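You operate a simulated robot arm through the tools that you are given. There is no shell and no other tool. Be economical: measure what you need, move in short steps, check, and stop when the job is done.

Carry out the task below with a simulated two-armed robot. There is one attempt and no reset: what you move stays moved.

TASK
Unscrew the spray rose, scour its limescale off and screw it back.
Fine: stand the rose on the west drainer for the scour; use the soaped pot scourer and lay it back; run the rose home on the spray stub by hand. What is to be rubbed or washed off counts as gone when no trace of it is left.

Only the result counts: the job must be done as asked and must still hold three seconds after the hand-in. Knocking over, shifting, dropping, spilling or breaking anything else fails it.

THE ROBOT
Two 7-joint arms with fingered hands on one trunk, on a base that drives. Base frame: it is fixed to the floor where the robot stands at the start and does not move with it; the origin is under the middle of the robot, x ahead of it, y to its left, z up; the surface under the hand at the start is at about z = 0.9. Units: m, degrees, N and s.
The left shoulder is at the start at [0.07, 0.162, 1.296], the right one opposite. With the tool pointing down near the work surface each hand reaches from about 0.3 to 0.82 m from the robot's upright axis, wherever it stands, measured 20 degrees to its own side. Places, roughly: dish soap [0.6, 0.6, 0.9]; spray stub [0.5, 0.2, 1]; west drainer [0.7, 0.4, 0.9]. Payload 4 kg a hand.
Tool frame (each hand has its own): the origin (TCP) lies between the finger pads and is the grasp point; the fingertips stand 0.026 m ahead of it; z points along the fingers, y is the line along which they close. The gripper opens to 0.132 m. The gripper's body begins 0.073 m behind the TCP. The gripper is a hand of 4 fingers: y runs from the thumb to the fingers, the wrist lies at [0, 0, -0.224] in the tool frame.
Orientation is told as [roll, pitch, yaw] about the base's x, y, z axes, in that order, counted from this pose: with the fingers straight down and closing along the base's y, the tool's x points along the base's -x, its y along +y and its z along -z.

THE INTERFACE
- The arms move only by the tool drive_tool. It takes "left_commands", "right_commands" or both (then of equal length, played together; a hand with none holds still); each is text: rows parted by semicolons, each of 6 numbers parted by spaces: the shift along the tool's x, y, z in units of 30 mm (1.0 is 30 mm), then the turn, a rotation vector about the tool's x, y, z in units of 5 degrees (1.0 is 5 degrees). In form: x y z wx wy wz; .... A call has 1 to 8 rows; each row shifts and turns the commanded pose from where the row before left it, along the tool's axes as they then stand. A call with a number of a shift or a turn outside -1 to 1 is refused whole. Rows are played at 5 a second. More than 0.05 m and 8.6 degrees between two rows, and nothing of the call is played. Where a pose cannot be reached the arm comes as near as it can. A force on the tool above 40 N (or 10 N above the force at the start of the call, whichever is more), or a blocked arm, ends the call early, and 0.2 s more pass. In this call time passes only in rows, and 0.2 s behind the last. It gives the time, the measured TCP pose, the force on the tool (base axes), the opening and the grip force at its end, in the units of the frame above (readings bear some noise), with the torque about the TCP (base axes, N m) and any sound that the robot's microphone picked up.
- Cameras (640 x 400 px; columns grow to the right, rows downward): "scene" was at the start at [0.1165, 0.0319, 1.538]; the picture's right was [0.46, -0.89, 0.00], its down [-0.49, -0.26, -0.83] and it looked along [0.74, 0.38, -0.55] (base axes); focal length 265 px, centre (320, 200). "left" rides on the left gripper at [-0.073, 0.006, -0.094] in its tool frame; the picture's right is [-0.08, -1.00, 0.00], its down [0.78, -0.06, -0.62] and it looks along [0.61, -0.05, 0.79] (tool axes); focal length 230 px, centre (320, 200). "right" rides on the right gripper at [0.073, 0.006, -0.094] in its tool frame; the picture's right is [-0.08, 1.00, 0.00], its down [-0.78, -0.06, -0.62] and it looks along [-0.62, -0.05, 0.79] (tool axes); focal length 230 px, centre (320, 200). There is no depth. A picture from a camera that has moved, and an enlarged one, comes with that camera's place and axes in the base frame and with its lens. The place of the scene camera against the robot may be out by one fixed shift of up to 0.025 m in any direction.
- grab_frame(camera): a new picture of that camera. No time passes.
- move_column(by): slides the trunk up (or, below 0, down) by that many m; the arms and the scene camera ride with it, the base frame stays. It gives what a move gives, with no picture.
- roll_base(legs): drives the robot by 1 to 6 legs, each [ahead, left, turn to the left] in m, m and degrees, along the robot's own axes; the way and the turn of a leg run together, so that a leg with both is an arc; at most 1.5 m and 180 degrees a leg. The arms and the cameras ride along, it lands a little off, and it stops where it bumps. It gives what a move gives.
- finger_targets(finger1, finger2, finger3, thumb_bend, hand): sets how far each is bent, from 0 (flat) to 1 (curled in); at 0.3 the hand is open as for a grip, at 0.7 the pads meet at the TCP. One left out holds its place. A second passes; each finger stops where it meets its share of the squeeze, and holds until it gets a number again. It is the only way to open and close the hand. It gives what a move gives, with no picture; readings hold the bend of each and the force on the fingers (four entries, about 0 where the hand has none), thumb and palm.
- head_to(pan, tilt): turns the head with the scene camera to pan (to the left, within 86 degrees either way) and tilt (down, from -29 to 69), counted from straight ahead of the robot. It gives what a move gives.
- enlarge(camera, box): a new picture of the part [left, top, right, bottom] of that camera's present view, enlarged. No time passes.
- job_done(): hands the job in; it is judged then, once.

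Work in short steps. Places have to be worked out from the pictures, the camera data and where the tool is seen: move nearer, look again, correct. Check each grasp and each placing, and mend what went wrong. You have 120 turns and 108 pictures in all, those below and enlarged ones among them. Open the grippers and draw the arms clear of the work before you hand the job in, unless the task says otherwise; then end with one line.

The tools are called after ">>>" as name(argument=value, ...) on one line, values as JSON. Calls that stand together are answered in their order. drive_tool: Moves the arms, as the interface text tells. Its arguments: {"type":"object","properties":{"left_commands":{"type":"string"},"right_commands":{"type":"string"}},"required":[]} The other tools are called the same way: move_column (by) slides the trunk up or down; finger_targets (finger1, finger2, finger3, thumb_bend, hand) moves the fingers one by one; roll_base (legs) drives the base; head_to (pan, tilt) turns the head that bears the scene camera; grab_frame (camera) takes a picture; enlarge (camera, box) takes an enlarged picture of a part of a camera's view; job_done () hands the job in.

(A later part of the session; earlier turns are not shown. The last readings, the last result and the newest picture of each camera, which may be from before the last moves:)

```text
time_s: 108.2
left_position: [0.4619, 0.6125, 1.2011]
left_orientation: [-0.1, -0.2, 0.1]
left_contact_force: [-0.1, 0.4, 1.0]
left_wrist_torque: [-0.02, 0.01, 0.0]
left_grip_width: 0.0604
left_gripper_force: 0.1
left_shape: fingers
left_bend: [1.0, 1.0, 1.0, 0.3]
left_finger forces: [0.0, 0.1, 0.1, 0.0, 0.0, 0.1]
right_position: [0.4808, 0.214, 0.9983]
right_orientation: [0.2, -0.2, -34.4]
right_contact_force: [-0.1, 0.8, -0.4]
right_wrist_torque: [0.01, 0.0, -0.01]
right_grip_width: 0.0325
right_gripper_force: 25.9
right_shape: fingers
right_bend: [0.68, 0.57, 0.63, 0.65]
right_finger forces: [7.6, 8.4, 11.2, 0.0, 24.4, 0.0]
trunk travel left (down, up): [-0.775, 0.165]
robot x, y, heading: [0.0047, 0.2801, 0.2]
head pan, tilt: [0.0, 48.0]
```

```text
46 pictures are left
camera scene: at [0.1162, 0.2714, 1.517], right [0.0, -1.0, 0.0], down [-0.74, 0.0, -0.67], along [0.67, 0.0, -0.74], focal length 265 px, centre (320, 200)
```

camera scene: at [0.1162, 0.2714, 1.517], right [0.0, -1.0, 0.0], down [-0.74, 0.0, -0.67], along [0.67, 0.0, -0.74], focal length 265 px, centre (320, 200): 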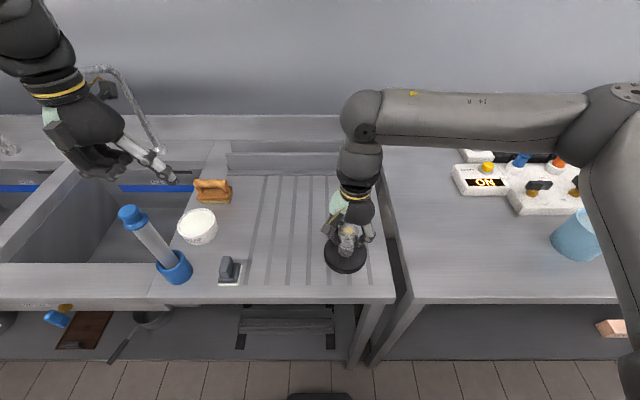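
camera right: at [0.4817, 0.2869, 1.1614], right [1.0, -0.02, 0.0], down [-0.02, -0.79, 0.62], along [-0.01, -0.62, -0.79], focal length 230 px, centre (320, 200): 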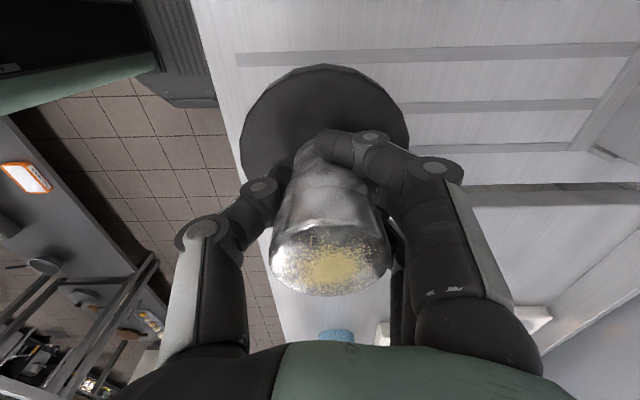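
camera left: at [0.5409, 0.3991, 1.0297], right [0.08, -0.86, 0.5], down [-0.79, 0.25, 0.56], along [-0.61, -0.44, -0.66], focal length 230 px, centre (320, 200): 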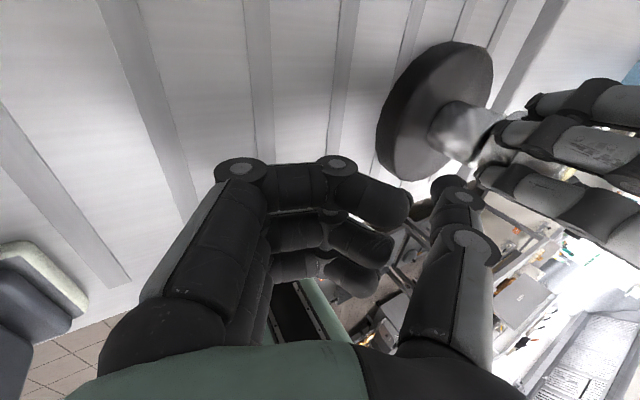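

The left arm moves freely higher up. I release the cap, lift the right hand, and shift the base 0.12 m right so that both hands meet the stand in comfortable reach.

>>> finger_targets(hand="right", finger1=0.4, finger2=0.4, finger3=0.4, thumb_bend=0.4)

>>> drive_tool(right_commands="0 0 -1 0 0 0; 0 0 -1 0 0 0; 0 0 -1 0 0 0; 0 0 -1 0 0 0; 0 0 -1 0 0 0")

>>> roll_base(legs=[[0, -0.12, 0]])

>>> drive_tool(left_commands="0 -0.7 0 1 0 0; 0 -0.7 0 1 0 0; 0 -0.7 0 1 0 0; 0 0 0 1 0 0; 0 0 0 1 0 0; 0 0 0 1 0 0", right_commands="-0.56 0.83 0 0 0 0; -0.56 0.83 0 0 0 0; -0.56 0.83 0 0 0 0; -0.56 0.83 0 0 0 0; 0 0 0 0 0 0; 0 0 0 0 0 0")

>>> grab_frame(camera="scene")

```text
time_s: 109.2
left_position: [0.4612, 0.6117, 1.2009]
left_orientation: [0.0, 0.0, 0.2]
left_contact_force: [0.6, -0.4, -0.1]
left_wrist_torque: [-0.02, 0.01, 0.02]
left_grip_width: 0.0603
left_gripper_force: 0.0
left_shape: fingers
left_bend: [1.0, 1.0, 1.0, 0.3]
left_finger forces: [0.0, 0.0, 0.0, 0.1, 0.0, 0.1]
right_position: [0.4808, 0.2123, 0.9988]
right_orientation: [0.2, -0.3, -34.4]
right_contact_force: [0.7, -0.4, 0.9]
right_wrist_torque: [0.01, 0.02, 0.01]
right_grip_width: 0.1029
right_gripper_force: 0.1
right_shape: fingers
right_bend: [0.4, 0.4, 0.4, 0.4]
right_finger forces: [0.0, 0.1, 0.1, 0.1, 0.0, 0.0]
trunk travel left (down, up): [-0.775, 0.165]
robot x, y, heading: [0.0016, 0.2781, 0.2]
head pan, tilt: [0.0, 48.0]
```

```text
time_s: 110.4
left_position: [0.4613, 0.6125, 1.202]
left_orientation: [0.0, -0.2, 0.2]
left_contact_force: [0.3, 0.1, 0.4]
left_wrist_torque: [-0.01, 0.01, -0.03]
left_grip_width: 0.06
left_gripper_force: 0.1
left_shape: fingers
left_bend: [1.0, 1.0, 1.0, 0.3]
left_finger forces: [0.0, 0.0, 0.1, 0.0, 0.1, 0.0]
right_position: [0.4799, 0.2139, 1.1493]
right_orientation: [0.3, -0.2, -34.4]
right_contact_force: [-0.1, -0.4, 0.5]
right_wrist_torque: [0.05, 0.01, -0.03]
right_grip_width: 0.1029
right_gripper_force: 0.0
right_shape: fingers
right_bend: [0.4, 0.4, 0.4, 0.4]
right_finger forces: [0.0, 0.0, 0.0, 0.0, 0.1, 0.0]
trunk travel left (down, up): [-0.775, 0.165]
robot x, y, heading: [-0.0002, 0.2818, -0.4]
head pan, tilt: [0.0, 48.0]
```

```text
time_s: 111.6
left_position: [0.4627, 0.4948, 1.1996]
left_orientation: [-0.1, -0.1, 0.3]
left_contact_force: [-0.3, 0.2, -0.1]
left_wrist_torque: [-0.01, -0.04, 0.04]
left_grip_width: 0.0602
left_gripper_force: 0.1
left_shape: fingers
left_bend: [1.0, 1.0, 1.0, 0.3]
left_finger forces: [0.1, 0.0, 0.1, 0.0, 0.1, 0.1]
right_position: [0.4803, 0.0948, 1.1491]
right_orientation: [0.1, -0.1, -34.2]
right_contact_force: [0.0, 0.4, 0.0]
right_wrist_torque: [0.03, -0.01, 0.0]
right_grip_width: 0.103
right_gripper_force: 0.0
right_shape: fingers
right_bend: [0.4, 0.4, 0.4, 0.4]
right_finger forces: [0.0, 0.0, 0.0, 0.1, 0.0, 0.0]
trunk travel left (down, up): [-0.775, 0.165]
robot x, y, heading: [0.0018, 0.1589, -0.0]
head pan, tilt: [0.0, 48.0]
```

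```text
time_s: 113.0
left_position: [0.4621, 0.4295, 1.2077]
left_orientation: [-30.1, 0.0, 0.2]
left_contact_force: [0.5, -0.1, -1.2]
left_wrist_torque: [-0.01, -0.04, 0.02]
left_grip_width: 0.0604
left_gripper_force: 0.0
left_shape: fingers
left_bend: [1.0, 1.0, 1.0, 0.3]
left_finger forces: [0.0, 0.0, 0.0, 0.0, 0.1, 0.0]
right_position: [0.592, 0.1379, 1.1482]
right_orientation: [0.1, -0.3, -34.3]
right_contact_force: [-0.3, -0.6, -0.1]
right_wrist_torque: [-0.01, 0.01, 0.02]
right_grip_width: 0.103
right_gripper_force: 0.1
right_shape: fingers
right_bend: [0.4, 0.4, 0.4, 0.4]
right_finger forces: [0.0, 0.0, 0.1, 0.0, 0.0, 0.0]
trunk travel left (down, up): [-0.775, 0.165]
robot x, y, heading: [-0.0025, 0.1566, -0.1]
head pan, tilt: [0.0, 48.0]
```

```text
45 pictures are left
camera scene: at [0.1163, 0.1501, 1.517], right [0.0, -1.0, 0.0], down [-0.74, 0.0, -0.67], along [0.67, 0.0, -0.74], focal length 265 px, centre (320, 200)
```

scene: 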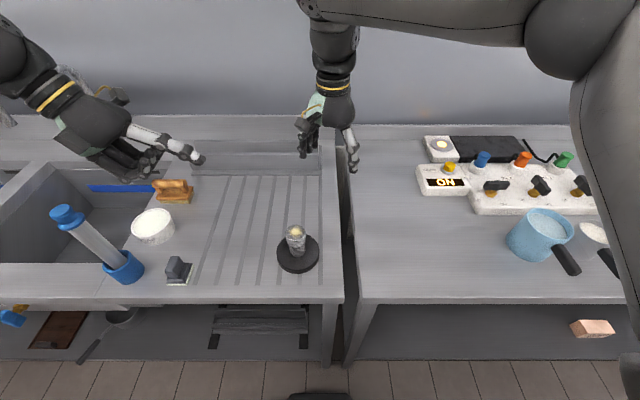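

I correct the right hand back over the rose and send the left down beside the disc again, checking its reach.

>>> drive_tool(left_commands="-0.08 0.25 1 0 0 0; -0.08 0.25 1 0 0 0; -0.08 0.25 1 0 0 0; -0.08 0.25 1 0 0 0; -0.08 0.25 1 0 0 0; -0.08 0.25 1 0 0 0; -0.08 0.25 1 0 0 0; -0.08 0.25 1 0 0 0", right_commands="0.9 0 0 0 0 0; 0.9 0 0 0 0 0; 0.9 0 0 0 0 0; 0.9 0 0 0 0 0; 0.88 0 0 0 0 0; 0 0 0 0 0 0; 0 0 0 0 0 0; 0 0 0 0 0 0")

>>> drive_tool(left_commands="0 0.2 0.5 0 0 0; 0 0 0 0 0 0")

>>> enlarge(camera="scene", box=[180, 140, 370, 300])

```text
time_s: 114.8
left_position: [0.4833, 0.3616, 0.9691]
left_orientation: [-30.0, 0.0, 0.4]
left_contact_force: [-1.1, 1.0, 0.2]
left_wrist_torque: [-0.02, 0.02, 0.02]
left_grip_width: 0.0605
left_gripper_force: 0.2
left_shape: fingers
left_bend: [1.0, 1.0, 1.0, 0.3]
left_finger forces: [0.0, 0.1, 0.0, 0.0, 0.1, 0.1]
right_position: [0.4833, 0.2146, 1.1489]
right_orientation: [0.1, -0.1, -34.3]
right_contact_force: [-0.8, 0.6, 0.2]
right_wrist_torque: [-0.02, 0.0, -0.02]
right_grip_width: 0.1032
right_gripper_force: 0.1
right_shape: fingers
right_bend: [0.4, 0.4, 0.4, 0.4]
right_finger forces: [0.0, 0.1, 0.1, 0.0, 0.1, 0.0]
trunk travel left (down, up): [-0.775, 0.165]
robot x, y, heading: [-0.0019, 0.1585, 0.1]
head pan, tilt: [0.0, 48.0]
```

```text
time_s: 115.4
left_position: [0.4828, 0.3599, 0.9529]
left_orientation: [-29.9, -0.1, 0.3]
left_contact_force: [-0.4, 0.0, 1.1]
left_wrist_torque: [-0.02, 0.0, -0.02]
left_grip_width: 0.0602
left_gripper_force: 0.2
left_shape: fingers
left_bend: [1.0, 1.0, 1.0, 0.3]
left_finger forces: [0.0, 0.0, 0.0, 0.1, 0.1, 0.0]
right_position: [0.482, 0.2138, 1.1485]
right_orientation: [0.2, -0.2, -34.3]
right_contact_force: [1.4, 0.0, 0.7]
right_wrist_torque: [0.01, 0.0, 0.0]
right_grip_width: 0.103
right_gripper_force: 0.0
right_shape: fingers
right_bend: [0.4, 0.4, 0.4, 0.4]
right_finger forces: [0.0, 0.1, 0.1, 0.1, 0.1, 0.0]
trunk travel left (down, up): [-0.775, 0.165]
robot x, y, heading: [-0.0024, 0.1606, -0.1]
head pan, tilt: [0.0, 48.0]
```

```text
2.50 times, centred on (275, 220) of scene
camera zoom: at [0.1168, 0.1506, 1.5169], right [0.0, -1.0, 0.0], down [-0.74, 0.0, -0.67], along [0.67, 0.0, -0.74], focal length 663 px, centre (432, 150)
```

zoom: 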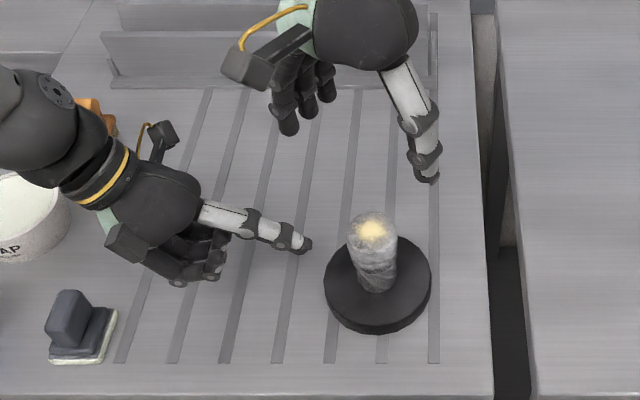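

Left reaches now. The right hand descends onto the cap and grips it while the left waits.

>>> drive_tool(right_commands="0.02 0 1 0 0 0; 0 0 1 0 0 0; 0 0 1 0 0 0; 0 0 1 0 0 0; 0 0 0.9 0 0 0")

>>> finger_targets(hand="right", finger1=0.65, finger2=0.7, finger3=0.65, thumb_bend=0.7)

>>> enlarge(camera="right", box=[160, 60, 500, 270])

```text
time_s: 116.6
left_position: [0.4834, 0.359, 0.9525]
left_orientation: [-30.0, -0.2, 0.3]
left_contact_force: [-0.2, 0.4, -0.1]
left_wrist_torque: [0.04, -0.02, -0.04]
left_grip_width: 0.0601
left_gripper_force: 0.0
left_shape: fingers
left_bend: [1.0, 1.0, 1.0, 0.3]
left_finger forces: [0.1, 0.0, 0.0, 0.0, 0.0, 0.0]
right_position: [0.4825, 0.2134, 1.0007]
right_orientation: [0.2, -0.1, -34.2]
right_contact_force: [-0.3, 0.4, 0.3]
right_wrist_torque: [-0.01, 0.01, 0.01]
right_grip_width: 0.1037
right_gripper_force: 0.1
right_shape: fingers
right_bend: [0.4, 0.4, 0.4, 0.4]
right_finger forces: [0.1, 0.0, 0.0, 0.0, 0.1, 0.1]
trunk travel left (down, up): [-0.775, 0.165]
robot x, y, heading: [0.0016, 0.1559, 0.1]
head pan, tilt: [0.0, 48.0]
```

```text
time_s: 117.6
left_position: [0.4832, 0.3604, 0.9529]
left_orientation: [-30.0, -0.1, 0.3]
left_contact_force: [-0.6, -0.5, -0.7]
left_wrist_torque: [-0.01, -0.04, 0.0]
left_grip_width: 0.0603
left_gripper_force: 0.0
left_shape: fingers
left_bend: [1.0, 1.0, 1.0, 0.3]
left_finger forces: [0.0, 0.0, 0.0, 0.1, 0.0, 0.0]
right_position: [0.4832, 0.215, 1.0022]
right_orientation: [0.2, -0.1, -34.3]
right_contact_force: [0.2, 0.2, 0.3]
right_wrist_torque: [0.0, 0.02, 0.0]
right_grip_width: 0.0395
right_gripper_force: 15.5
right_shape: fingers
right_bend: [0.62, 0.56, 0.62, 0.63]
right_finger forces: [3.0, 9.6, 2.9, 0.0, 15.5, 0.0]
trunk travel left (down, up): [-0.775, 0.165]
robot x, y, heading: [0.0001, 0.1631, -0.0]
head pan, tilt: [0.0, 48.0]
```

```text
1.88 times, centred on (330, 165) of right
camera zoom: at [0.425, 0.2592, 1.0947], right [0.63, 0.78, 0.0], down [0.61, -0.49, 0.62], along [0.48, -0.39, -0.79], focal length 433 px, centre (301, 266)
```

zoom: 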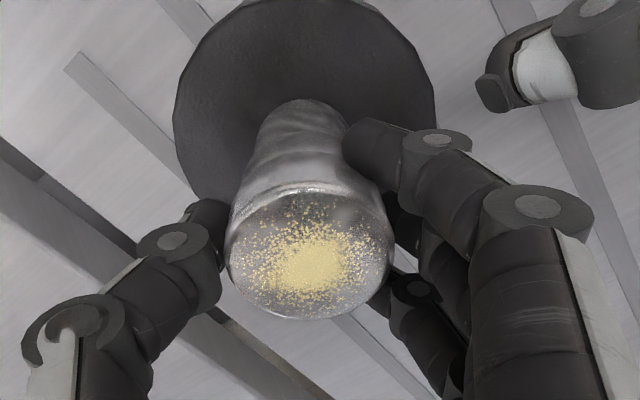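

Cap gripped at 40 mm. Now the left thumb slides in above the disc's left rim part and feels down to contact.

>>> drive_tool(left_commands="0 -0.25 0.68 0 0 0; 0 -0.25 0.68 0 0 0; 0 0.05 0.087 0 0 0; 0 0.05 0.087 0 0 0")

>>> enlarge(camera="scene", box=[230, 180, 350, 290])

>>> enlarge(camera="left", box=[340, 20, 600, 260])

```text
time_s: 118.6
left_position: [0.4823, 0.3255, 0.9189]
left_orientation: [-30.0, 0.0, 0.2]
left_contact_force: [0.0, 0.8, -0.6]
left_wrist_torque: [0.04, 0.01, -0.01]
left_grip_width: 0.0603
left_gripper_force: 0.0
left_shape: fingers
left_bend: [1.0, 1.0, 1.0, 0.3]
left_finger forces: [0.1, 0.1, 0.0, 0.0, 0.0, 0.0]
right_position: [0.4828, 0.2139, 1.0008]
right_orientation: [0.1, -0.1, -34.3]
right_contact_force: [-0.3, 0.2, 0.0]
right_wrist_torque: [-0.02, 0.02, 0.03]
right_grip_width: 0.0395
right_gripper_force: 15.2
right_shape: fingers
right_bend: [0.62, 0.56, 0.62, 0.63]
right_finger forces: [3.0, 9.6, 2.9, 0.1, 15.5, 0.0]
trunk travel left (down, up): [-0.775, 0.165]
robot x, y, heading: [-0.0022, 0.1621, 0.3]
head pan, tilt: [0.0, 48.0]
```

```text
3.64 times, centred on (290, 235) of scene
camera zoom: at [0.1171, 0.1504, 1.5169], right [0.0, -1.0, 0.0], down [-0.74, 0.0, -0.67], along [0.67, 0.0, -0.74], focal length 964 px, centre (429, 73)
```

zoom: 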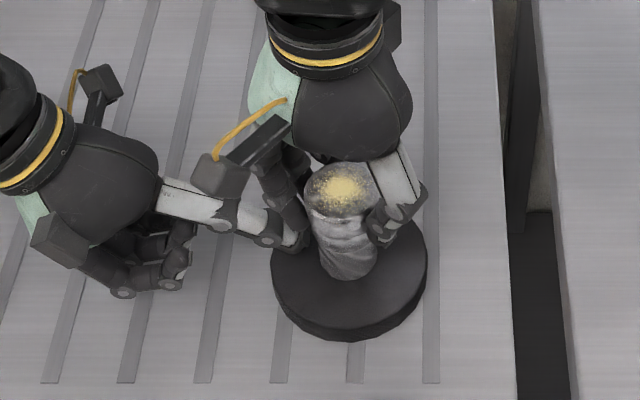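

```text
1.67 times, centred on (470, 140) of left
camera zoom: at [0.5557, 0.3775, 0.9979], right [0.08, -0.86, 0.5], down [-0.79, 0.25, 0.56], along [-0.61, -0.44, -0.66], focal length 384 px, centre (70, 300)
```

zoom: 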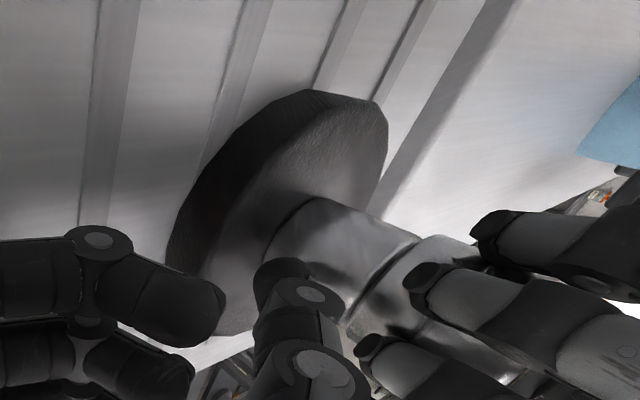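

The side view shows the right fingers on the cap just above the seam, and the thumb just above the disc. I press down step by step.

>>> drive_tool(left_commands="0 0.05 0.087 0 0 0; 0 0.05 0.087 0 0 0; 0 0 0 0 0 0")

>>> drive_tool(left_commands="0 0.05 0.087 0 0 0; 0 0.05 0.087 0 0 0; 0 0 0 0 0 0")

```text
time_s: 119.4
left_position: [0.483, 0.3261, 0.913]
left_orientation: [-30.0, -0.1, 0.3]
left_contact_force: [0.6, -0.6, -1.0]
left_wrist_torque: [-0.02, 0.02, 0.04]
left_grip_width: 0.0603
left_gripper_force: 0.1
left_shape: fingers
left_bend: [1.0, 1.0, 1.0, 0.3]
left_finger forces: [0.0, 0.0, 0.1, 0.0, 0.0, 0.1]
right_position: [0.4821, 0.2139, 1.0015]
right_orientation: [0.2, -0.2, -34.3]
right_contact_force: [0.8, 0.0, -0.6]
right_wrist_torque: [0.0, -0.06, 0.02]
right_grip_width: 0.0393
right_gripper_force: 15.5
right_shape: fingers
right_bend: [0.62, 0.56, 0.62, 0.63]
right_finger forces: [3.0, 9.6, 2.9, 0.0, 15.5, 0.0]
trunk travel left (down, up): [-0.775, 0.165]
robot x, y, heading: [0.0015, 0.1575, -0.1]
head pan, tilt: [0.0, 48.0]
```

```text
time_s: 120.2
left_position: [0.4825, 0.3271, 0.9062]
left_orientation: [-30.0, -0.1, 0.3]
left_contact_force: [-0.1, 0.4, 1.9]
left_wrist_torque: [-0.03, 0.02, 0.0]
left_grip_width: 0.0608
left_gripper_force: 0.5
left_shape: fingers
left_bend: [1.0, 1.0, 1.0, 0.3]
left_finger forces: [0.0, 0.1, 0.0, 0.1, 0.8, 0.0]
right_position: [0.4819, 0.2136, 1.0015]
right_orientation: [0.3, -0.2, -34.4]
right_contact_force: [-0.5, 0.3, -0.7]
right_wrist_torque: [-0.05, 0.0, 0.0]
right_grip_width: 0.0394
right_gripper_force: 16.1
right_shape: fingers
right_bend: [0.62, 0.56, 0.62, 0.63]
right_finger forces: [3.1, 9.7, 2.9, 0.1, 15.5, 0.0]
trunk travel left (down, up): [-0.775, 0.165]
robot x, y, heading: [0.0023, 0.1535, -0.2]
head pan, tilt: [0.0, 48.0]
```

Thumb contact at TCP z≈0.906. I press further toward ~20 N.

>>> drive_tool(left_commands="0 0.05 0.087 0 0 0; 0 0 0 0 0 0")

>>> drive_tool(left_commands="0 0.05 0.087 0 0 0; 0 0 0 0 0 0")

>>> drive_tool(left_commands="0 0.05 0.087 0 0 0; 0 0 0 0 0 0")

```text
time_s: 120.8
left_position: [0.4823, 0.3263, 0.9047]
left_orientation: [-30.0, -0.1, 0.3]
left_contact_force: [-0.6, 3.2, 4.3]
left_wrist_torque: [-0.46, -0.02, 0.02]
left_grip_width: 0.0611
left_gripper_force: 2.5
left_shape: fingers
left_bend: [1.0, 1.0, 1.0, 0.29]
left_finger forces: [0.1, 0.0, 0.1, 0.0, 5.1, 0.1]
right_position: [0.4815, 0.2141, 1.002]
right_orientation: [0.2, -0.2, -34.4]
right_contact_force: [-0.6, -0.3, 0.0]
right_wrist_torque: [-0.01, -0.01, -0.03]
right_grip_width: 0.0392
right_gripper_force: 15.6
right_shape: fingers
right_bend: [0.62, 0.56, 0.62, 0.63]
right_finger forces: [3.0, 9.5, 2.9, 0.0, 15.6, 0.0]
trunk travel left (down, up): [-0.775, 0.165]
robot x, y, heading: [0.0001, 0.159, 0.0]
head pan, tilt: [0.0, 48.0]
```

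```text
time_s: 121.4
left_position: [0.4822, 0.3276, 0.9017]
left_orientation: [-30.0, -0.2, 0.3]
left_contact_force: [0.3, 7.4, 10.8]
left_wrist_torque: [-0.95, -0.03, 0.07]
left_grip_width: 0.0621
left_gripper_force: 5.6
left_shape: fingers
left_bend: [1.0, 1.0, 1.0, 0.28]
left_finger forces: [0.0, 0.1, 0.1, 0.0, 10.6, 0.0]
right_position: [0.4807, 0.2138, 1.0016]
right_orientation: [0.2, -0.2, -34.3]
right_contact_force: [0.1, 0.0, -0.6]
right_wrist_torque: [0.0, 0.0, 0.0]
right_grip_width: 0.0394
right_gripper_force: 15.8
right_shape: fingers
right_bend: [0.62, 0.56, 0.62, 0.63]
right_finger forces: [2.9, 9.6, 2.8, 0.0, 15.5, 0.1]
trunk travel left (down, up): [-0.775, 0.165]
robot x, y, heading: [-0.0016, 0.1623, -0.1]
head pan, tilt: [0.0, 48.0]
```

```text
time_s: 122.0
left_position: [0.4833, 0.3282, 0.9001]
left_orientation: [-30.0, -0.5, 0.3]
left_contact_force: [2.4, 14.0, 34.5]
left_wrist_torque: [0.03, 0.21, -0.08]
left_grip_width: 0.0627
left_gripper_force: 17.3
left_shape: fingers
left_bend: [1.0, 1.0, 1.0, 0.28]
left_finger forces: [3.8, 8.1, 12.8, 0.0, 9.9, 0.1]
right_position: [0.4796, 0.2148, 1.0033]
right_orientation: [0.2, -0.3, -34.3]
right_contact_force: [-0.1, -0.2, -0.8]
right_wrist_torque: [0.0, -0.01, 0.01]
right_grip_width: 0.0394
right_gripper_force: 15.7
right_shape: fingers
right_bend: [0.62, 0.56, 0.62, 0.63]
right_finger forces: [3.0, 9.6, 2.9, 0.0, 15.4, 0.0]
trunk travel left (down, up): [-0.775, 0.165]
robot x, y, heading: [0.0007, 0.1587, 0.0]
head pan, tilt: [0.0, 48.0]
```

The curled fingers also touch the drainer now; I back off that step and test-turn the cap 20° CCW under the thumb hold.

>>> drive_tool(left_commands="0 -0.035 -0.06 0 0 0; 0 0 0 0 0 0")

>>> drive_tool(right_commands="0 0 0 0 0 -1; 0 0 0 0 0 -1; 0 0 0 0 0 -1; 0 0 0 0 0 -1")

>>> enlarge(camera="scene", box=[275, 200, 335, 280])

```text
time_s: 122.6
left_position: [0.482, 0.3267, 0.8998]
left_orientation: [-30.1, -0.3, 0.3]
left_contact_force: [5.3, 11.4, 26.1]
left_wrist_torque: [-0.41, 0.04, -0.01]
left_grip_width: 0.0624
left_gripper_force: 13.0
left_shape: fingers
left_bend: [1.0, 1.0, 1.0, 0.28]
left_finger forces: [4.5, 5.5, 5.0, 0.0, 10.7, 0.0]
right_position: [0.4799, 0.2135, 1.0012]
right_orientation: [0.0, -0.2, -34.3]
right_contact_force: [-0.4, 0.2, -1.6]
right_wrist_torque: [-0.03, 0.01, 0.03]
right_grip_width: 0.0395
right_gripper_force: 15.5
right_shape: fingers
right_bend: [0.62, 0.56, 0.62, 0.63]
right_finger forces: [3.0, 9.7, 2.9, 0.0, 15.5, 0.1]
trunk travel left (down, up): [-0.775, 0.165]
robot x, y, heading: [0.0019, 0.1583, 0.2]
head pan, tilt: [0.0, 48.0]
```

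```text
time_s: 123.6
left_position: [0.4827, 0.3256, 0.9008]
left_orientation: [-30.1, -0.2, 0.4]
left_contact_force: [5.3, 10.6, 24.9]
left_wrist_torque: [-0.43, 0.03, 0.03]
left_grip_width: 0.0627
left_gripper_force: 12.7
left_shape: fingers
left_bend: [1.0, 1.0, 1.0, 0.28]
left_finger forces: [4.6, 5.3, 4.4, 0.0, 10.6, 0.0]
right_position: [0.4812, 0.2159, 1.0022]
right_orientation: [0.1, -0.3, -14.2]
right_contact_force: [-0.8, 0.3, -1.4]
right_wrist_torque: [-0.04, -0.02, 0.0]
right_grip_width: 0.0394
right_gripper_force: 15.7
right_shape: fingers
right_bend: [0.62, 0.56, 0.62, 0.63]
right_finger forces: [2.9, 9.6, 2.9, 0.0, 15.5, 0.1]
trunk travel left (down, up): [-0.775, 0.165]
robot x, y, heading: [-0.0, 0.1575, -0.1]
head pan, tilt: [0.0, 48.0]
```

```text
5.00 times, centred on (305, 240) of scene
camera zoom: at [0.1151, 0.1517, 1.5171], right [0.0, -1.0, 0.0], down [-0.74, 0.0, -0.67], along [0.67, 0.0, -0.74], focal length 1326 px, centre (395, 0)
```

zoom: 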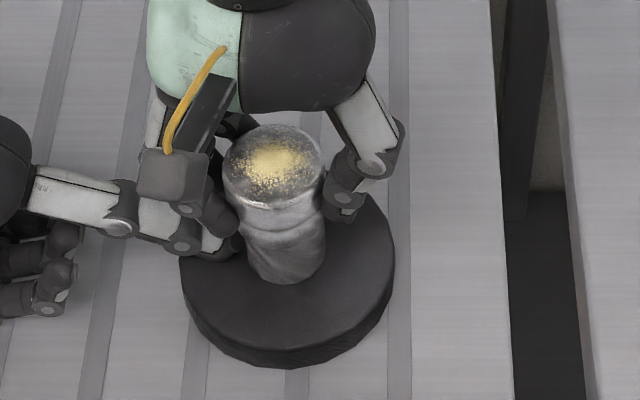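

Right torque ≈0 and the left reading unchanged: the disc is held while the cap turns. I continue turning with force readings.

>>> drive_tool(right_commands="0 0 0 0 0 -1; 0 0 0 0 0 -1; 0 0 0 0 0 -1; 0 0 0 0 0 -1; 0 0 0 0 0 -1; 0 0 0 0 0 -1; 0 0 0 0 0 -1; 0 0 0 0 0 -1")

>>> drive_tool(right_commands="0 0 0 0 0 -1; 0 0 0 0 0 -1; 0 0 0 0 0 -1; 0 0 0 0 0 -1; 0 0 0 0 0 -1; 0 0 0 0 0 -1; 0 0 0 0 0 -1; 0 0 0 0 0 -1")

>>> enlarge(camera="scene", box=[275, 200, 335, 280])

>>> enlarge(camera="left", box=[340, 20, 600, 260])

```text
time_s: 125.4
left_position: [0.4826, 0.3264, 0.9003]
left_orientation: [-30.0, -0.2, 0.3]
left_contact_force: [5.4, 9.7, 25.2]
left_wrist_torque: [-0.41, 0.01, 0.03]
left_grip_width: 0.0628
left_gripper_force: 12.5
left_shape: fingers
left_bend: [1.0, 1.0, 1.0, 0.28]
left_finger forces: [4.5, 5.2, 4.4, 0.0, 10.7, 0.0]
right_position: [0.4814, 0.2144, 1.002]
right_orientation: [-0.1, -0.3, 25.8]
right_contact_force: [-0.5, -1.0, -0.8]
right_wrist_torque: [0.01, 0.01, -0.01]
right_grip_width: 0.0395
right_gripper_force: 15.7
right_shape: fingers
right_bend: [0.62, 0.56, 0.62, 0.63]
right_finger forces: [2.9, 9.5, 2.9, 0.0, 15.6, 0.0]
trunk travel left (down, up): [-0.775, 0.165]
robot x, y, heading: [0.0011, 0.1621, 0.1]
head pan, tilt: [0.0, 48.0]
```

```text
time_s: 127.2
left_position: [0.4813, 0.3271, 0.9006]
left_orientation: [-30.0, -0.2, 0.4]
left_contact_force: [3.9, 10.9, 26.5]
left_wrist_torque: [-0.23, 0.01, -0.01]
left_grip_width: 0.0628
left_gripper_force: 13.1
left_shape: fingers
left_bend: [1.0, 1.0, 1.0, 0.28]
left_finger forces: [5.6, 6.0, 5.3, 0.1, 9.5, 0.1]
right_position: [0.481, 0.2142, 1.003]
right_orientation: [-0.3, -0.3, 65.8]
right_contact_force: [3.4, -0.8, -0.2]
right_wrist_torque: [-0.04, -0.17, 0.01]
right_grip_width: 0.0392
right_gripper_force: 14.8
right_shape: fingers
right_bend: [0.62, 0.56, 0.62, 0.63]
right_finger forces: [2.3, 8.0, 2.4, 0.0, 16.1, 0.2]
trunk travel left (down, up): [-0.775, 0.165]
robot x, y, heading: [0.0021, 0.1583, -0.1]
head pan, tilt: [0.0, 48.0]
```

```text
5.00 times, centred on (305, 240) of scene
camera zoom: at [0.1153, 0.1513, 1.5171], right [0.0, -1.0, 0.0], down [-0.74, 0.0, -0.67], along [0.67, 0.0, -0.74], focal length 1326 px, centre (395, 0)
```

zoom: 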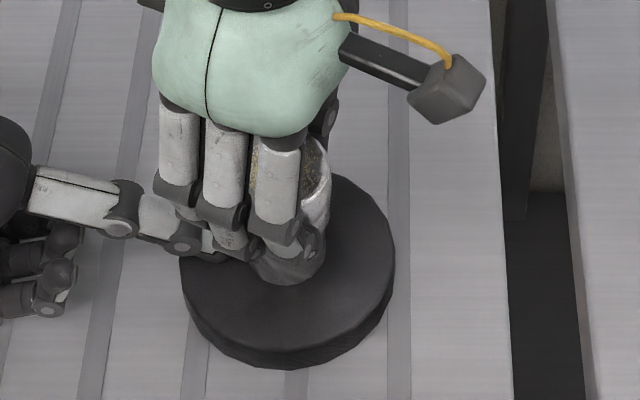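

```text
1.67 times, centred on (470, 140) of left
camera zoom: at [0.5551, 0.3777, 0.9796], right [0.08, -0.86, 0.5], down [-0.79, 0.25, 0.56], along [-0.61, -0.44, -0.66], focal length 384 px, centre (70, 300)
```

zoom: 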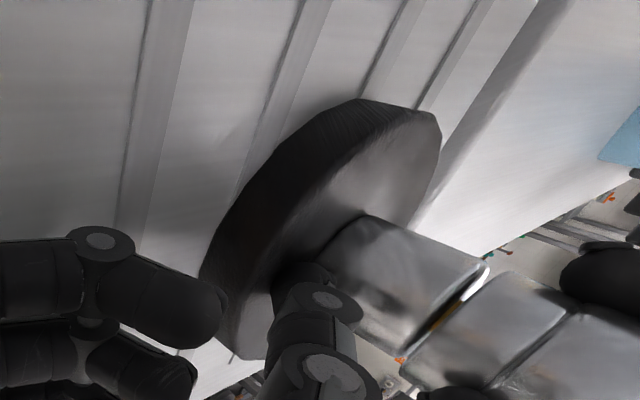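

The left camera shows a gap of light between stub and rose — the rose is off the thread. I lift the right hand straight up.

>>> drive_tool(right_commands="0 0 -0.2 0 0 0; 0 0 -0.4 0 0 0; 0 0 -0.8 0 0 0; 0 0 -1 0 0 0; 0 0 -1 0 0 0")

>>> enlarge(camera="left", box=[300, 0, 640, 260])

>>> grab_frame(camera="right")

```text
time_s: 128.4
left_position: [0.4817, 0.327, 0.9004]
left_orientation: [-30.0, -0.1, 0.3]
left_contact_force: [3.4, 7.8, 23.6]
left_wrist_torque: [-0.28, 0.1, 0.19]
left_grip_width: 0.0628
left_gripper_force: 11.6
left_shape: fingers
left_bend: [1.0, 1.0, 1.0, 0.28]
left_finger forces: [4.2, 5.2, 4.8, 0.0, 9.1, 0.0]
right_position: [0.4803, 0.2131, 1.1038]
right_orientation: [-0.1, -0.1, 65.7]
right_contact_force: [0.1, -0.6, -0.8]
right_wrist_torque: [0.02, 0.01, 0.0]
right_grip_width: 0.0396
right_gripper_force: 14.9
right_shape: fingers
right_bend: [0.62, 0.56, 0.62, 0.63]
right_finger forces: [3.0, 9.3, 3.0, 0.1, 14.8, 0.0]
trunk travel left (down, up): [-0.775, 0.165]
robot x, y, heading: [-0.0044, 0.16, 0.1]
head pan, tilt: [0.0, 48.0]
```

```text
1.54 times, centred on (470, 130) of left
camera zoom: at [0.5547, 0.3776, 0.9797], right [0.08, -0.86, 0.5], down [-0.79, 0.25, 0.56], along [-0.61, -0.44, -0.66], focal length 354 px, centre (89, 308)
```

zoom: 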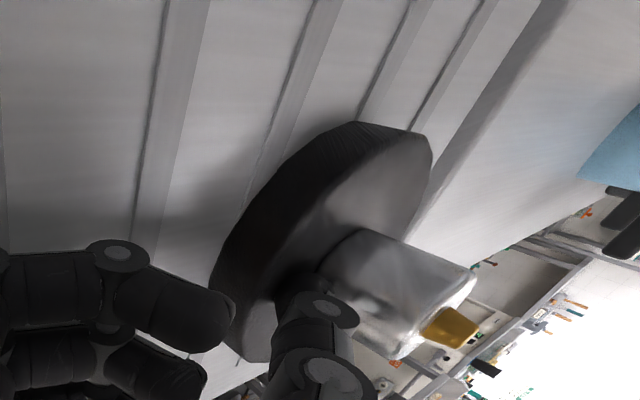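

```text
36 pictures are left
camera right: at [0.4442, 0.1487, 1.1976], right [-0.88, 0.48, 0.0], down [0.38, 0.69, 0.62], along [0.3, 0.54, -0.79], focal length 230 px, centre (320, 200)
```

right: 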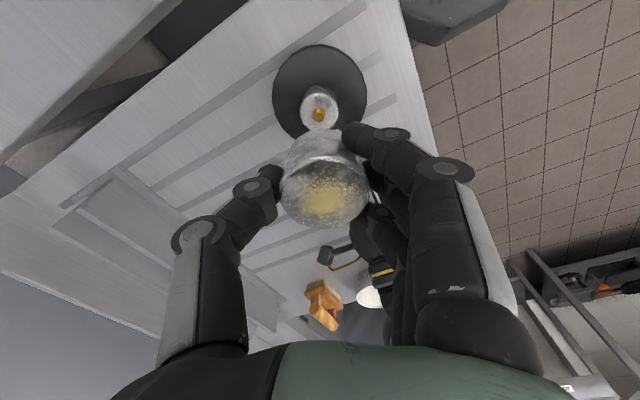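

Rose is off and held; the stub shows its brass thread. I withdraw the left hand up and to the left, clear of the stand.

>>> drive_tool(left_commands="0 -0.1 -0.2 0 0 0; 0 -0.17 -0.83 0 0 0; 0 -0.17 -0.83 0 0 0; 0 -0.17 -0.83 0 0 0; 0 -0.17 -0.83 0 0 0; 0 -0.17 -0.83 0 0 0; 0 0.6 -0.8 0 0 0; 0 0.6 -0.8 0 0 0")

>>> drive_tool(left_commands="0 0.8 -0.5 0 0 0; 0 0.8 -0.5 0 0 0; 0 0.8 -0.5 -1 0 0; 0 0.8 -0.3 -1 0 0; 0 0.8 -0.2 -1 0 0; 0 0.8 -0.2 -1 0 0; 0 0 0 -1 0 0; 0 0 0 -1 0 0")

>>> grab_frame(camera="scene")

```text
time_s: 130.2
left_position: [0.4818, 0.4225, 1.0505]
left_orientation: [-30.0, -0.2, 0.2]
left_contact_force: [0.1, -0.3, -0.3]
left_wrist_torque: [-0.02, -0.03, -0.03]
left_grip_width: 0.0607
left_gripper_force: 0.1
left_shape: fingers
left_bend: [1.0, 1.0, 1.0, 0.3]
left_finger forces: [0.0, 0.1, 0.0, 0.1, 0.0, 0.1]
right_position: [0.4811, 0.2144, 1.1041]
right_orientation: [-0.2, -0.2, 65.7]
right_contact_force: [-0.3, 0.5, -0.5]
right_wrist_torque: [-0.01, -0.02, 0.02]
right_grip_width: 0.0393
right_gripper_force: 15.5
right_shape: fingers
right_bend: [0.62, 0.56, 0.62, 0.63]
right_finger forces: [3.1, 9.3, 3.0, 0.0, 14.8, 0.0]
trunk travel left (down, up): [-0.775, 0.165]
robot x, y, heading: [-0.0023, 0.1586, -0.1]
head pan, tilt: [0.0, 48.0]
```

```text
time_s: 132.0
left_position: [0.482, 0.5821, 1.048]
left_orientation: [0.0, -0.1, 0.3]
left_contact_force: [-0.1, -0.4, 0.6]
left_wrist_torque: [0.01, 0.0, -0.01]
left_grip_width: 0.0603
left_gripper_force: 0.1
left_shape: fingers
left_bend: [1.0, 1.0, 1.0, 0.3]
left_finger forces: [0.0, 0.1, 0.0, 0.0, 0.0, 0.1]
right_position: [0.4823, 0.2132, 1.1023]
right_orientation: [-0.2, -0.1, 65.6]
right_contact_force: [0.2, 0.7, -0.6]
right_wrist_torque: [-0.05, 0.02, 0.0]
right_grip_width: 0.0393
right_gripper_force: 15.5
right_shape: fingers
right_bend: [0.62, 0.56, 0.62, 0.63]
right_finger forces: [3.2, 9.3, 3.0, 0.0, 14.7, 0.1]
trunk travel left (down, up): [-0.775, 0.165]
robot x, y, heading: [0.0011, 0.1595, -0.1]
head pan, tilt: [0.0, 48.0]
```

```text
35 pictures are left
camera scene: at [0.1169, 0.1503, 1.5169], right [0.0, -1.0, 0.0], down [-0.74, 0.0, -0.67], along [0.67, 0.0, -0.74], focal length 265 px, centre (320, 200)
```

scene: 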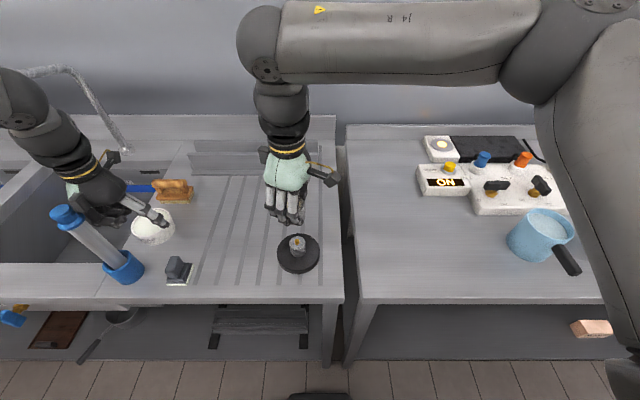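

The stand is in place and the rose is in the right hand. I carry it to the free drainer area ≈[0.55,0.37] and lower it toward the surface; the left hand rises clear.

>>> drive_tool(left_commands="0 0.5 -1 0 0 0; 0 0.5 -1 0 0 0; 0 0 -1 0 0 0; 0 0 -1 0 0 0; 0 0 -1 0 0 0; 0 0 0 0 0 0", right_commands="-0.95 0 0 0 0 0; -0.95 0 0 0 0 0; -0.95 0 0 0 0 0; -0.95 0 0 0 0 0; -0.95 0 0 0 0 0; -0.95 0.05 0 0 0 0")

>>> drive_tool(right_commands="0 0 1 0 0 0; 0 0 1 0 0 0; 0 0 1 0 0 0; 0 0 1 0 0 0; 0 0 0.8 0 0 0; 0 0 0.3 0 0 0; 0 0 0 0 0 0")

>>> enlarge(camera="scene", box=[200, 150, 320, 270])

```text
time_s: 133.4
left_position: [0.4806, 0.6103, 1.1988]
left_orientation: [0.1, -0.1, 0.3]
left_contact_force: [-0.4, 0.6, -0.6]
left_wrist_torque: [0.0, 0.01, 0.01]
left_grip_width: 0.0606
left_gripper_force: 0.0
left_shape: fingers
left_bend: [1.0, 1.0, 1.0, 0.3]
left_finger forces: [0.0, 0.0, 0.0, 0.0, 0.1, 0.0]
right_position: [0.5249, 0.3301, 1.1012]
right_orientation: [-0.2, -0.3, 65.7]
right_contact_force: [0.6, -0.4, -0.6]
right_wrist_torque: [-0.01, -0.02, 0.0]
right_grip_width: 0.0391
right_gripper_force: 15.0
right_shape: fingers
right_bend: [0.62, 0.56, 0.62, 0.63]
right_finger forces: [2.9, 9.4, 3.1, 0.0, 14.8, 0.0]
right hand out of reach, approached as far as the arm can: row 5, 6
trunk travel left (down, up): [-0.775, 0.165]
robot x, y, heading: [0.0004, 0.1595, -0.1]
head pan, tilt: [0.0, 48.0]
```

```text
time_s: 135.0
left_position: [0.4809, 0.6112, 1.1989]
left_orientation: [0.0, -0.1, 0.3]
left_contact_force: [-0.8, 0.3, 0.0]
left_wrist_torque: [-0.03, 0.0, 0.02]
left_grip_width: 0.0606
left_gripper_force: 0.0
left_shape: fingers
left_bend: [1.0, 1.0, 1.0, 0.3]
left_finger forces: [0.0, 0.0, 0.0, 0.0, 0.0, 0.0]
right_position: [0.5253, 0.3305, 0.9468]
right_orientation: [-0.2, -0.1, 65.6]
right_contact_force: [0.0, 0.3, -0.7]
right_wrist_torque: [-0.01, -0.02, -0.02]
right_grip_width: 0.0393
right_gripper_force: 15.3
right_shape: fingers
right_bend: [0.62, 0.56, 0.62, 0.63]
right_finger forces: [2.8, 9.6, 3.1, 0.0, 14.7, 0.0]
trunk travel left (down, up): [-0.775, 0.165]
robot x, y, heading: [-0.0006, 0.1615, -0.1]
head pan, tilt: [0.0, 48.0]
```

```text
3.33 times, centred on (260, 210) of scene
camera zoom: at [0.1166, 0.1506, 1.5169], right [0.0, -1.0, 0.0], down [-0.74, 0.0, -0.67], along [0.67, 0.0, -0.74], focal length 884 px, centre (520, 167)
```

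zoom: 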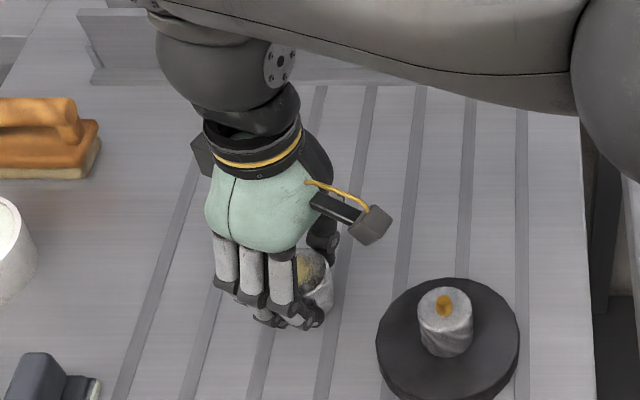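

The place [0.525,0.33] on the drainer is fine. I lower in small steps until the rose stands.

>>> drive_tool(right_commands="0 0 0.1 0 0 0; 0 0 0.1 0 0 0; 0 0 0 0 0 0")

>>> drive_tool(right_commands="0 0 0.08 0 0 0; 0 0 0.08 0 0 0; 0 0 0 0 0 0")

>>> drive_tool(right_commands="0 0 0.06 0 0 0; 0 0 0.06 0 0 0; 0 0 0 0 0 0")

```text
time_s: 135.8
left_position: [0.4807, 0.6113, 1.1989]
left_orientation: [0.1, -0.1, 0.2]
left_contact_force: [-0.5, -0.2, 0.1]
left_wrist_torque: [0.01, 0.0, 0.0]
left_grip_width: 0.0606
left_gripper_force: 0.1
left_shape: fingers
left_bend: [1.0, 1.0, 1.0, 0.3]
left_finger forces: [0.0, 0.0, 0.1, 0.1, 0.1, 0.1]
right_position: [0.5255, 0.3304, 0.9397]
right_orientation: [-0.2, -0.2, 65.7]
right_contact_force: [-0.6, -0.7, -1.2]
right_wrist_torque: [-0.01, -0.02, -0.04]
right_grip_width: 0.0395
right_gripper_force: 14.7
right_shape: fingers
right_bend: [0.62, 0.56, 0.62, 0.63]
right_finger forces: [2.7, 9.5, 3.1, 0.0, 14.7, 0.0]
trunk travel left (down, up): [-0.775, 0.165]
robot x, y, heading: [-0.0024, 0.1603, 0.4]
head pan, tilt: [0.0, 48.0]
```

```text
time_s: 136.6
left_position: [0.4806, 0.6098, 1.1992]
left_orientation: [-0.1, -0.2, 0.3]
left_contact_force: [-0.6, -0.3, 0.8]
left_wrist_torque: [0.0, -0.01, -0.01]
left_grip_width: 0.0608
left_gripper_force: 0.1
left_shape: fingers
left_bend: [1.0, 1.0, 1.0, 0.3]
left_finger forces: [0.0, 0.0, 0.0, 0.1, 0.0, 0.0]
right_position: [0.5263, 0.3305, 0.9374]
right_orientation: [-0.3, -0.5, 65.7]
right_contact_force: [3.8, 1.7, 16.4]
right_wrist_torque: [-0.01, -0.2, -0.05]
right_grip_width: 0.0387
right_gripper_force: 14.9
right_shape: fingers
right_bend: [0.63, 0.57, 0.63, 0.64]
right_finger forces: [2.9, 6.6, 3.6, 0.0, 17.2, 0.0]
trunk travel left (down, up): [-0.775, 0.165]
robot x, y, heading: [0.0007, 0.1576, -0.1]
head pan, tilt: [0.0, 48.0]
```

```text
time_s: 137.4
left_position: [0.48, 0.6105, 1.2006]
left_orientation: [0.0, -0.2, 0.3]
left_contact_force: [-0.5, -0.1, 0.5]
left_wrist_torque: [-0.02, -0.03, 0.0]
left_grip_width: 0.0606
left_gripper_force: 0.0
left_shape: fingers
left_bend: [1.0, 1.0, 1.0, 0.3]
left_finger forces: [0.1, 0.0, 0.0, 0.0, 0.1, 0.0]
right_position: [0.5236, 0.3299, 0.9326]
right_orientation: [-0.1, -0.4, 65.7]
right_contact_force: [-0.2, -2.3, 9.4]
right_wrist_torque: [-0.05, -0.1, -0.02]
right_grip_width: 0.0346
right_gripper_force: 11.5
right_shape: fingers
right_bend: [0.63, 0.58, 0.63, 0.66]
right_finger forces: [2.3, 6.9, 1.8, 0.1, 11.8, 0.0]
trunk travel left (down, up): [-0.775, 0.165]
robot x, y, heading: [-0.0002, 0.1563, 0.1]
head pan, tilt: [0.0, 48.0]
```

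It stands on the drainer (contact at 0.938). I release and lift away.

>>> drive_tool(right_commands="0 0 -0.08 0 0 0; 0 0 0 0 0 0")

>>> finger_targets(hand="right", finger1=0.4, finger2=0.4, finger3=0.4, thumb_bend=0.4)

>>> drive_tool(right_commands="0 0 -0.5 0 0 0; 0 0 -1 0 0 0; 0 0 -1 0 0 0; 0 0 -1 0 0 0; 0 0 -1 0 0 0; 0 0 -1 0 0 0")

>>> enlarge(camera="scene", box=[200, 170, 320, 270])

>>> enlarge(camera="right", box=[220, 20, 420, 180])

```text
time_s: 138.0
left_position: [0.4812, 0.6105, 1.1995]
left_orientation: [0.0, -0.1, 0.4]
left_contact_force: [-0.7, -0.3, -0.6]
left_wrist_torque: [0.0, 0.03, 0.0]
left_grip_width: 0.0608
left_gripper_force: 0.1
left_shape: fingers
left_bend: [1.0, 1.0, 1.0, 0.3]
left_finger forces: [0.0, 0.0, 0.1, 0.0, 0.0, 0.1]
right_position: [0.5253, 0.3303, 0.9346]
right_orientation: [-0.1, -0.3, 65.7]
right_contact_force: [-1.0, 0.0, -1.1]
right_wrist_torque: [0.04, -0.01, 0.0]
right_grip_width: 0.0349
right_gripper_force: 11.8
right_shape: fingers
right_bend: [0.63, 0.58, 0.63, 0.66]
right_finger forces: [2.4, 7.1, 2.3, 0.0, 12.4, 0.0]
trunk travel left (down, up): [-0.775, 0.165]
robot x, y, heading: [0.0023, 0.1587, 0.2]
head pan, tilt: [0.0, 48.0]
```

```text
time_s: 139.0
left_position: [0.4809, 0.6103, 1.1987]
left_orientation: [0.0, -0.1, 0.3]
left_contact_force: [-0.2, 0.0, -0.5]
left_wrist_torque: [0.0, 0.04, 0.02]
left_grip_width: 0.0605
left_gripper_force: 0.0
left_shape: fingers
left_bend: [1.0, 1.0, 1.0, 0.3]
left_finger forces: [0.0, 0.1, 0.1, 0.0, 0.0, 0.1]
right_position: [0.5258, 0.3303, 0.9348]
right_orientation: [-0.2, -0.3, 65.8]
right_contact_force: [-0.3, 0.0, 1.3]
right_wrist_torque: [0.01, -0.01, 0.0]
right_grip_width: 0.103
right_gripper_force: 0.0
right_shape: fingers
right_bend: [0.4, 0.4, 0.4, 0.4]
right_finger forces: [0.0, 0.0, 0.0, 0.0, 0.1, 0.0]
trunk travel left (down, up): [-0.775, 0.165]
robot x, y, heading: [0.0047, 0.1608, 0.0]
head pan, tilt: [0.0, 48.0]
```

```text
time_s: 140.4
left_position: [0.4789, 0.61, 1.1993]
left_orientation: [0.1, -0.2, 0.3]
left_contact_force: [0.1, -0.2, -0.2]
left_wrist_torque: [-0.03, 0.0, 0.02]
left_grip_width: 0.0604
left_gripper_force: 0.1
left_shape: fingers
left_bend: [1.0, 1.0, 1.0, 0.3]
left_finger forces: [0.0, 0.0, 0.0, 0.0, 0.0, 0.0]
right_position: [0.524, 0.3311, 1.1002]
right_orientation: [-0.1, -0.2, 65.7]
right_contact_force: [0.0, 0.8, 0.0]
right_wrist_torque: [0.03, 0.04, -0.02]
right_grip_width: 0.1031
right_gripper_force: 0.0
right_shape: fingers
right_bend: [0.4, 0.4, 0.4, 0.4]
right_finger forces: [0.1, 0.1, 0.0, 0.0, 0.1, 0.0]
trunk travel left (down, up): [-0.775, 0.165]
robot x, y, heading: [-0.0005, 0.1598, 0.1]
head pan, tilt: [0.0, 48.0]
```

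```text
4.00 times, centred on (260, 220) of scene
camera zoom: at [0.1157, 0.1506, 1.517], right [0.0, -1.0, 0.0], down [-0.74, 0.0, -0.67], along [0.67, 0.0, -0.74], focal length 1061 px, centre (560, 120)
```

zoom: 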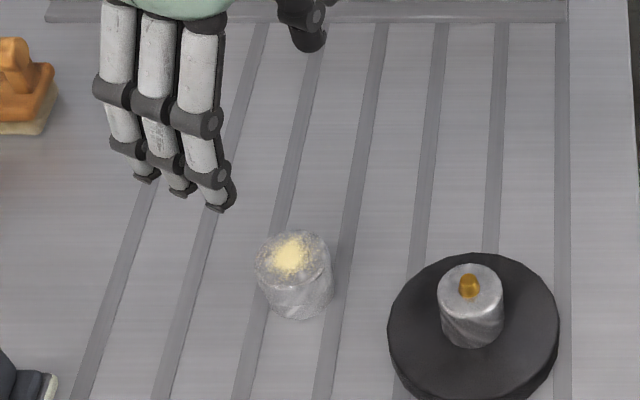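

```text
2.50 times, centred on (320, 100) of right
camera zoom: at [0.4881, 0.2658, 1.1944], right [-0.88, 0.48, 0.0], down [0.38, 0.69, 0.62], along [0.3, 0.54, -0.79], focal length 575 px, centre (320, 450)
```

zoom: 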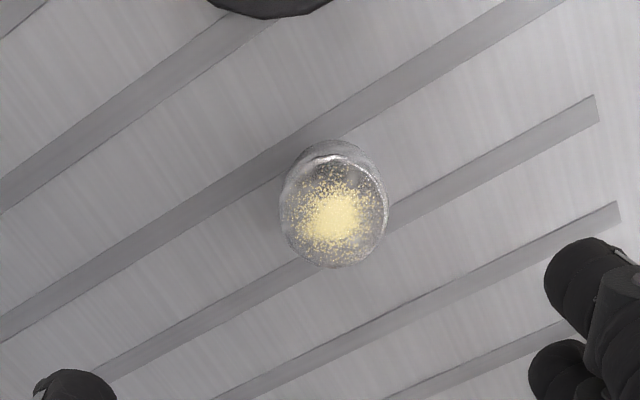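

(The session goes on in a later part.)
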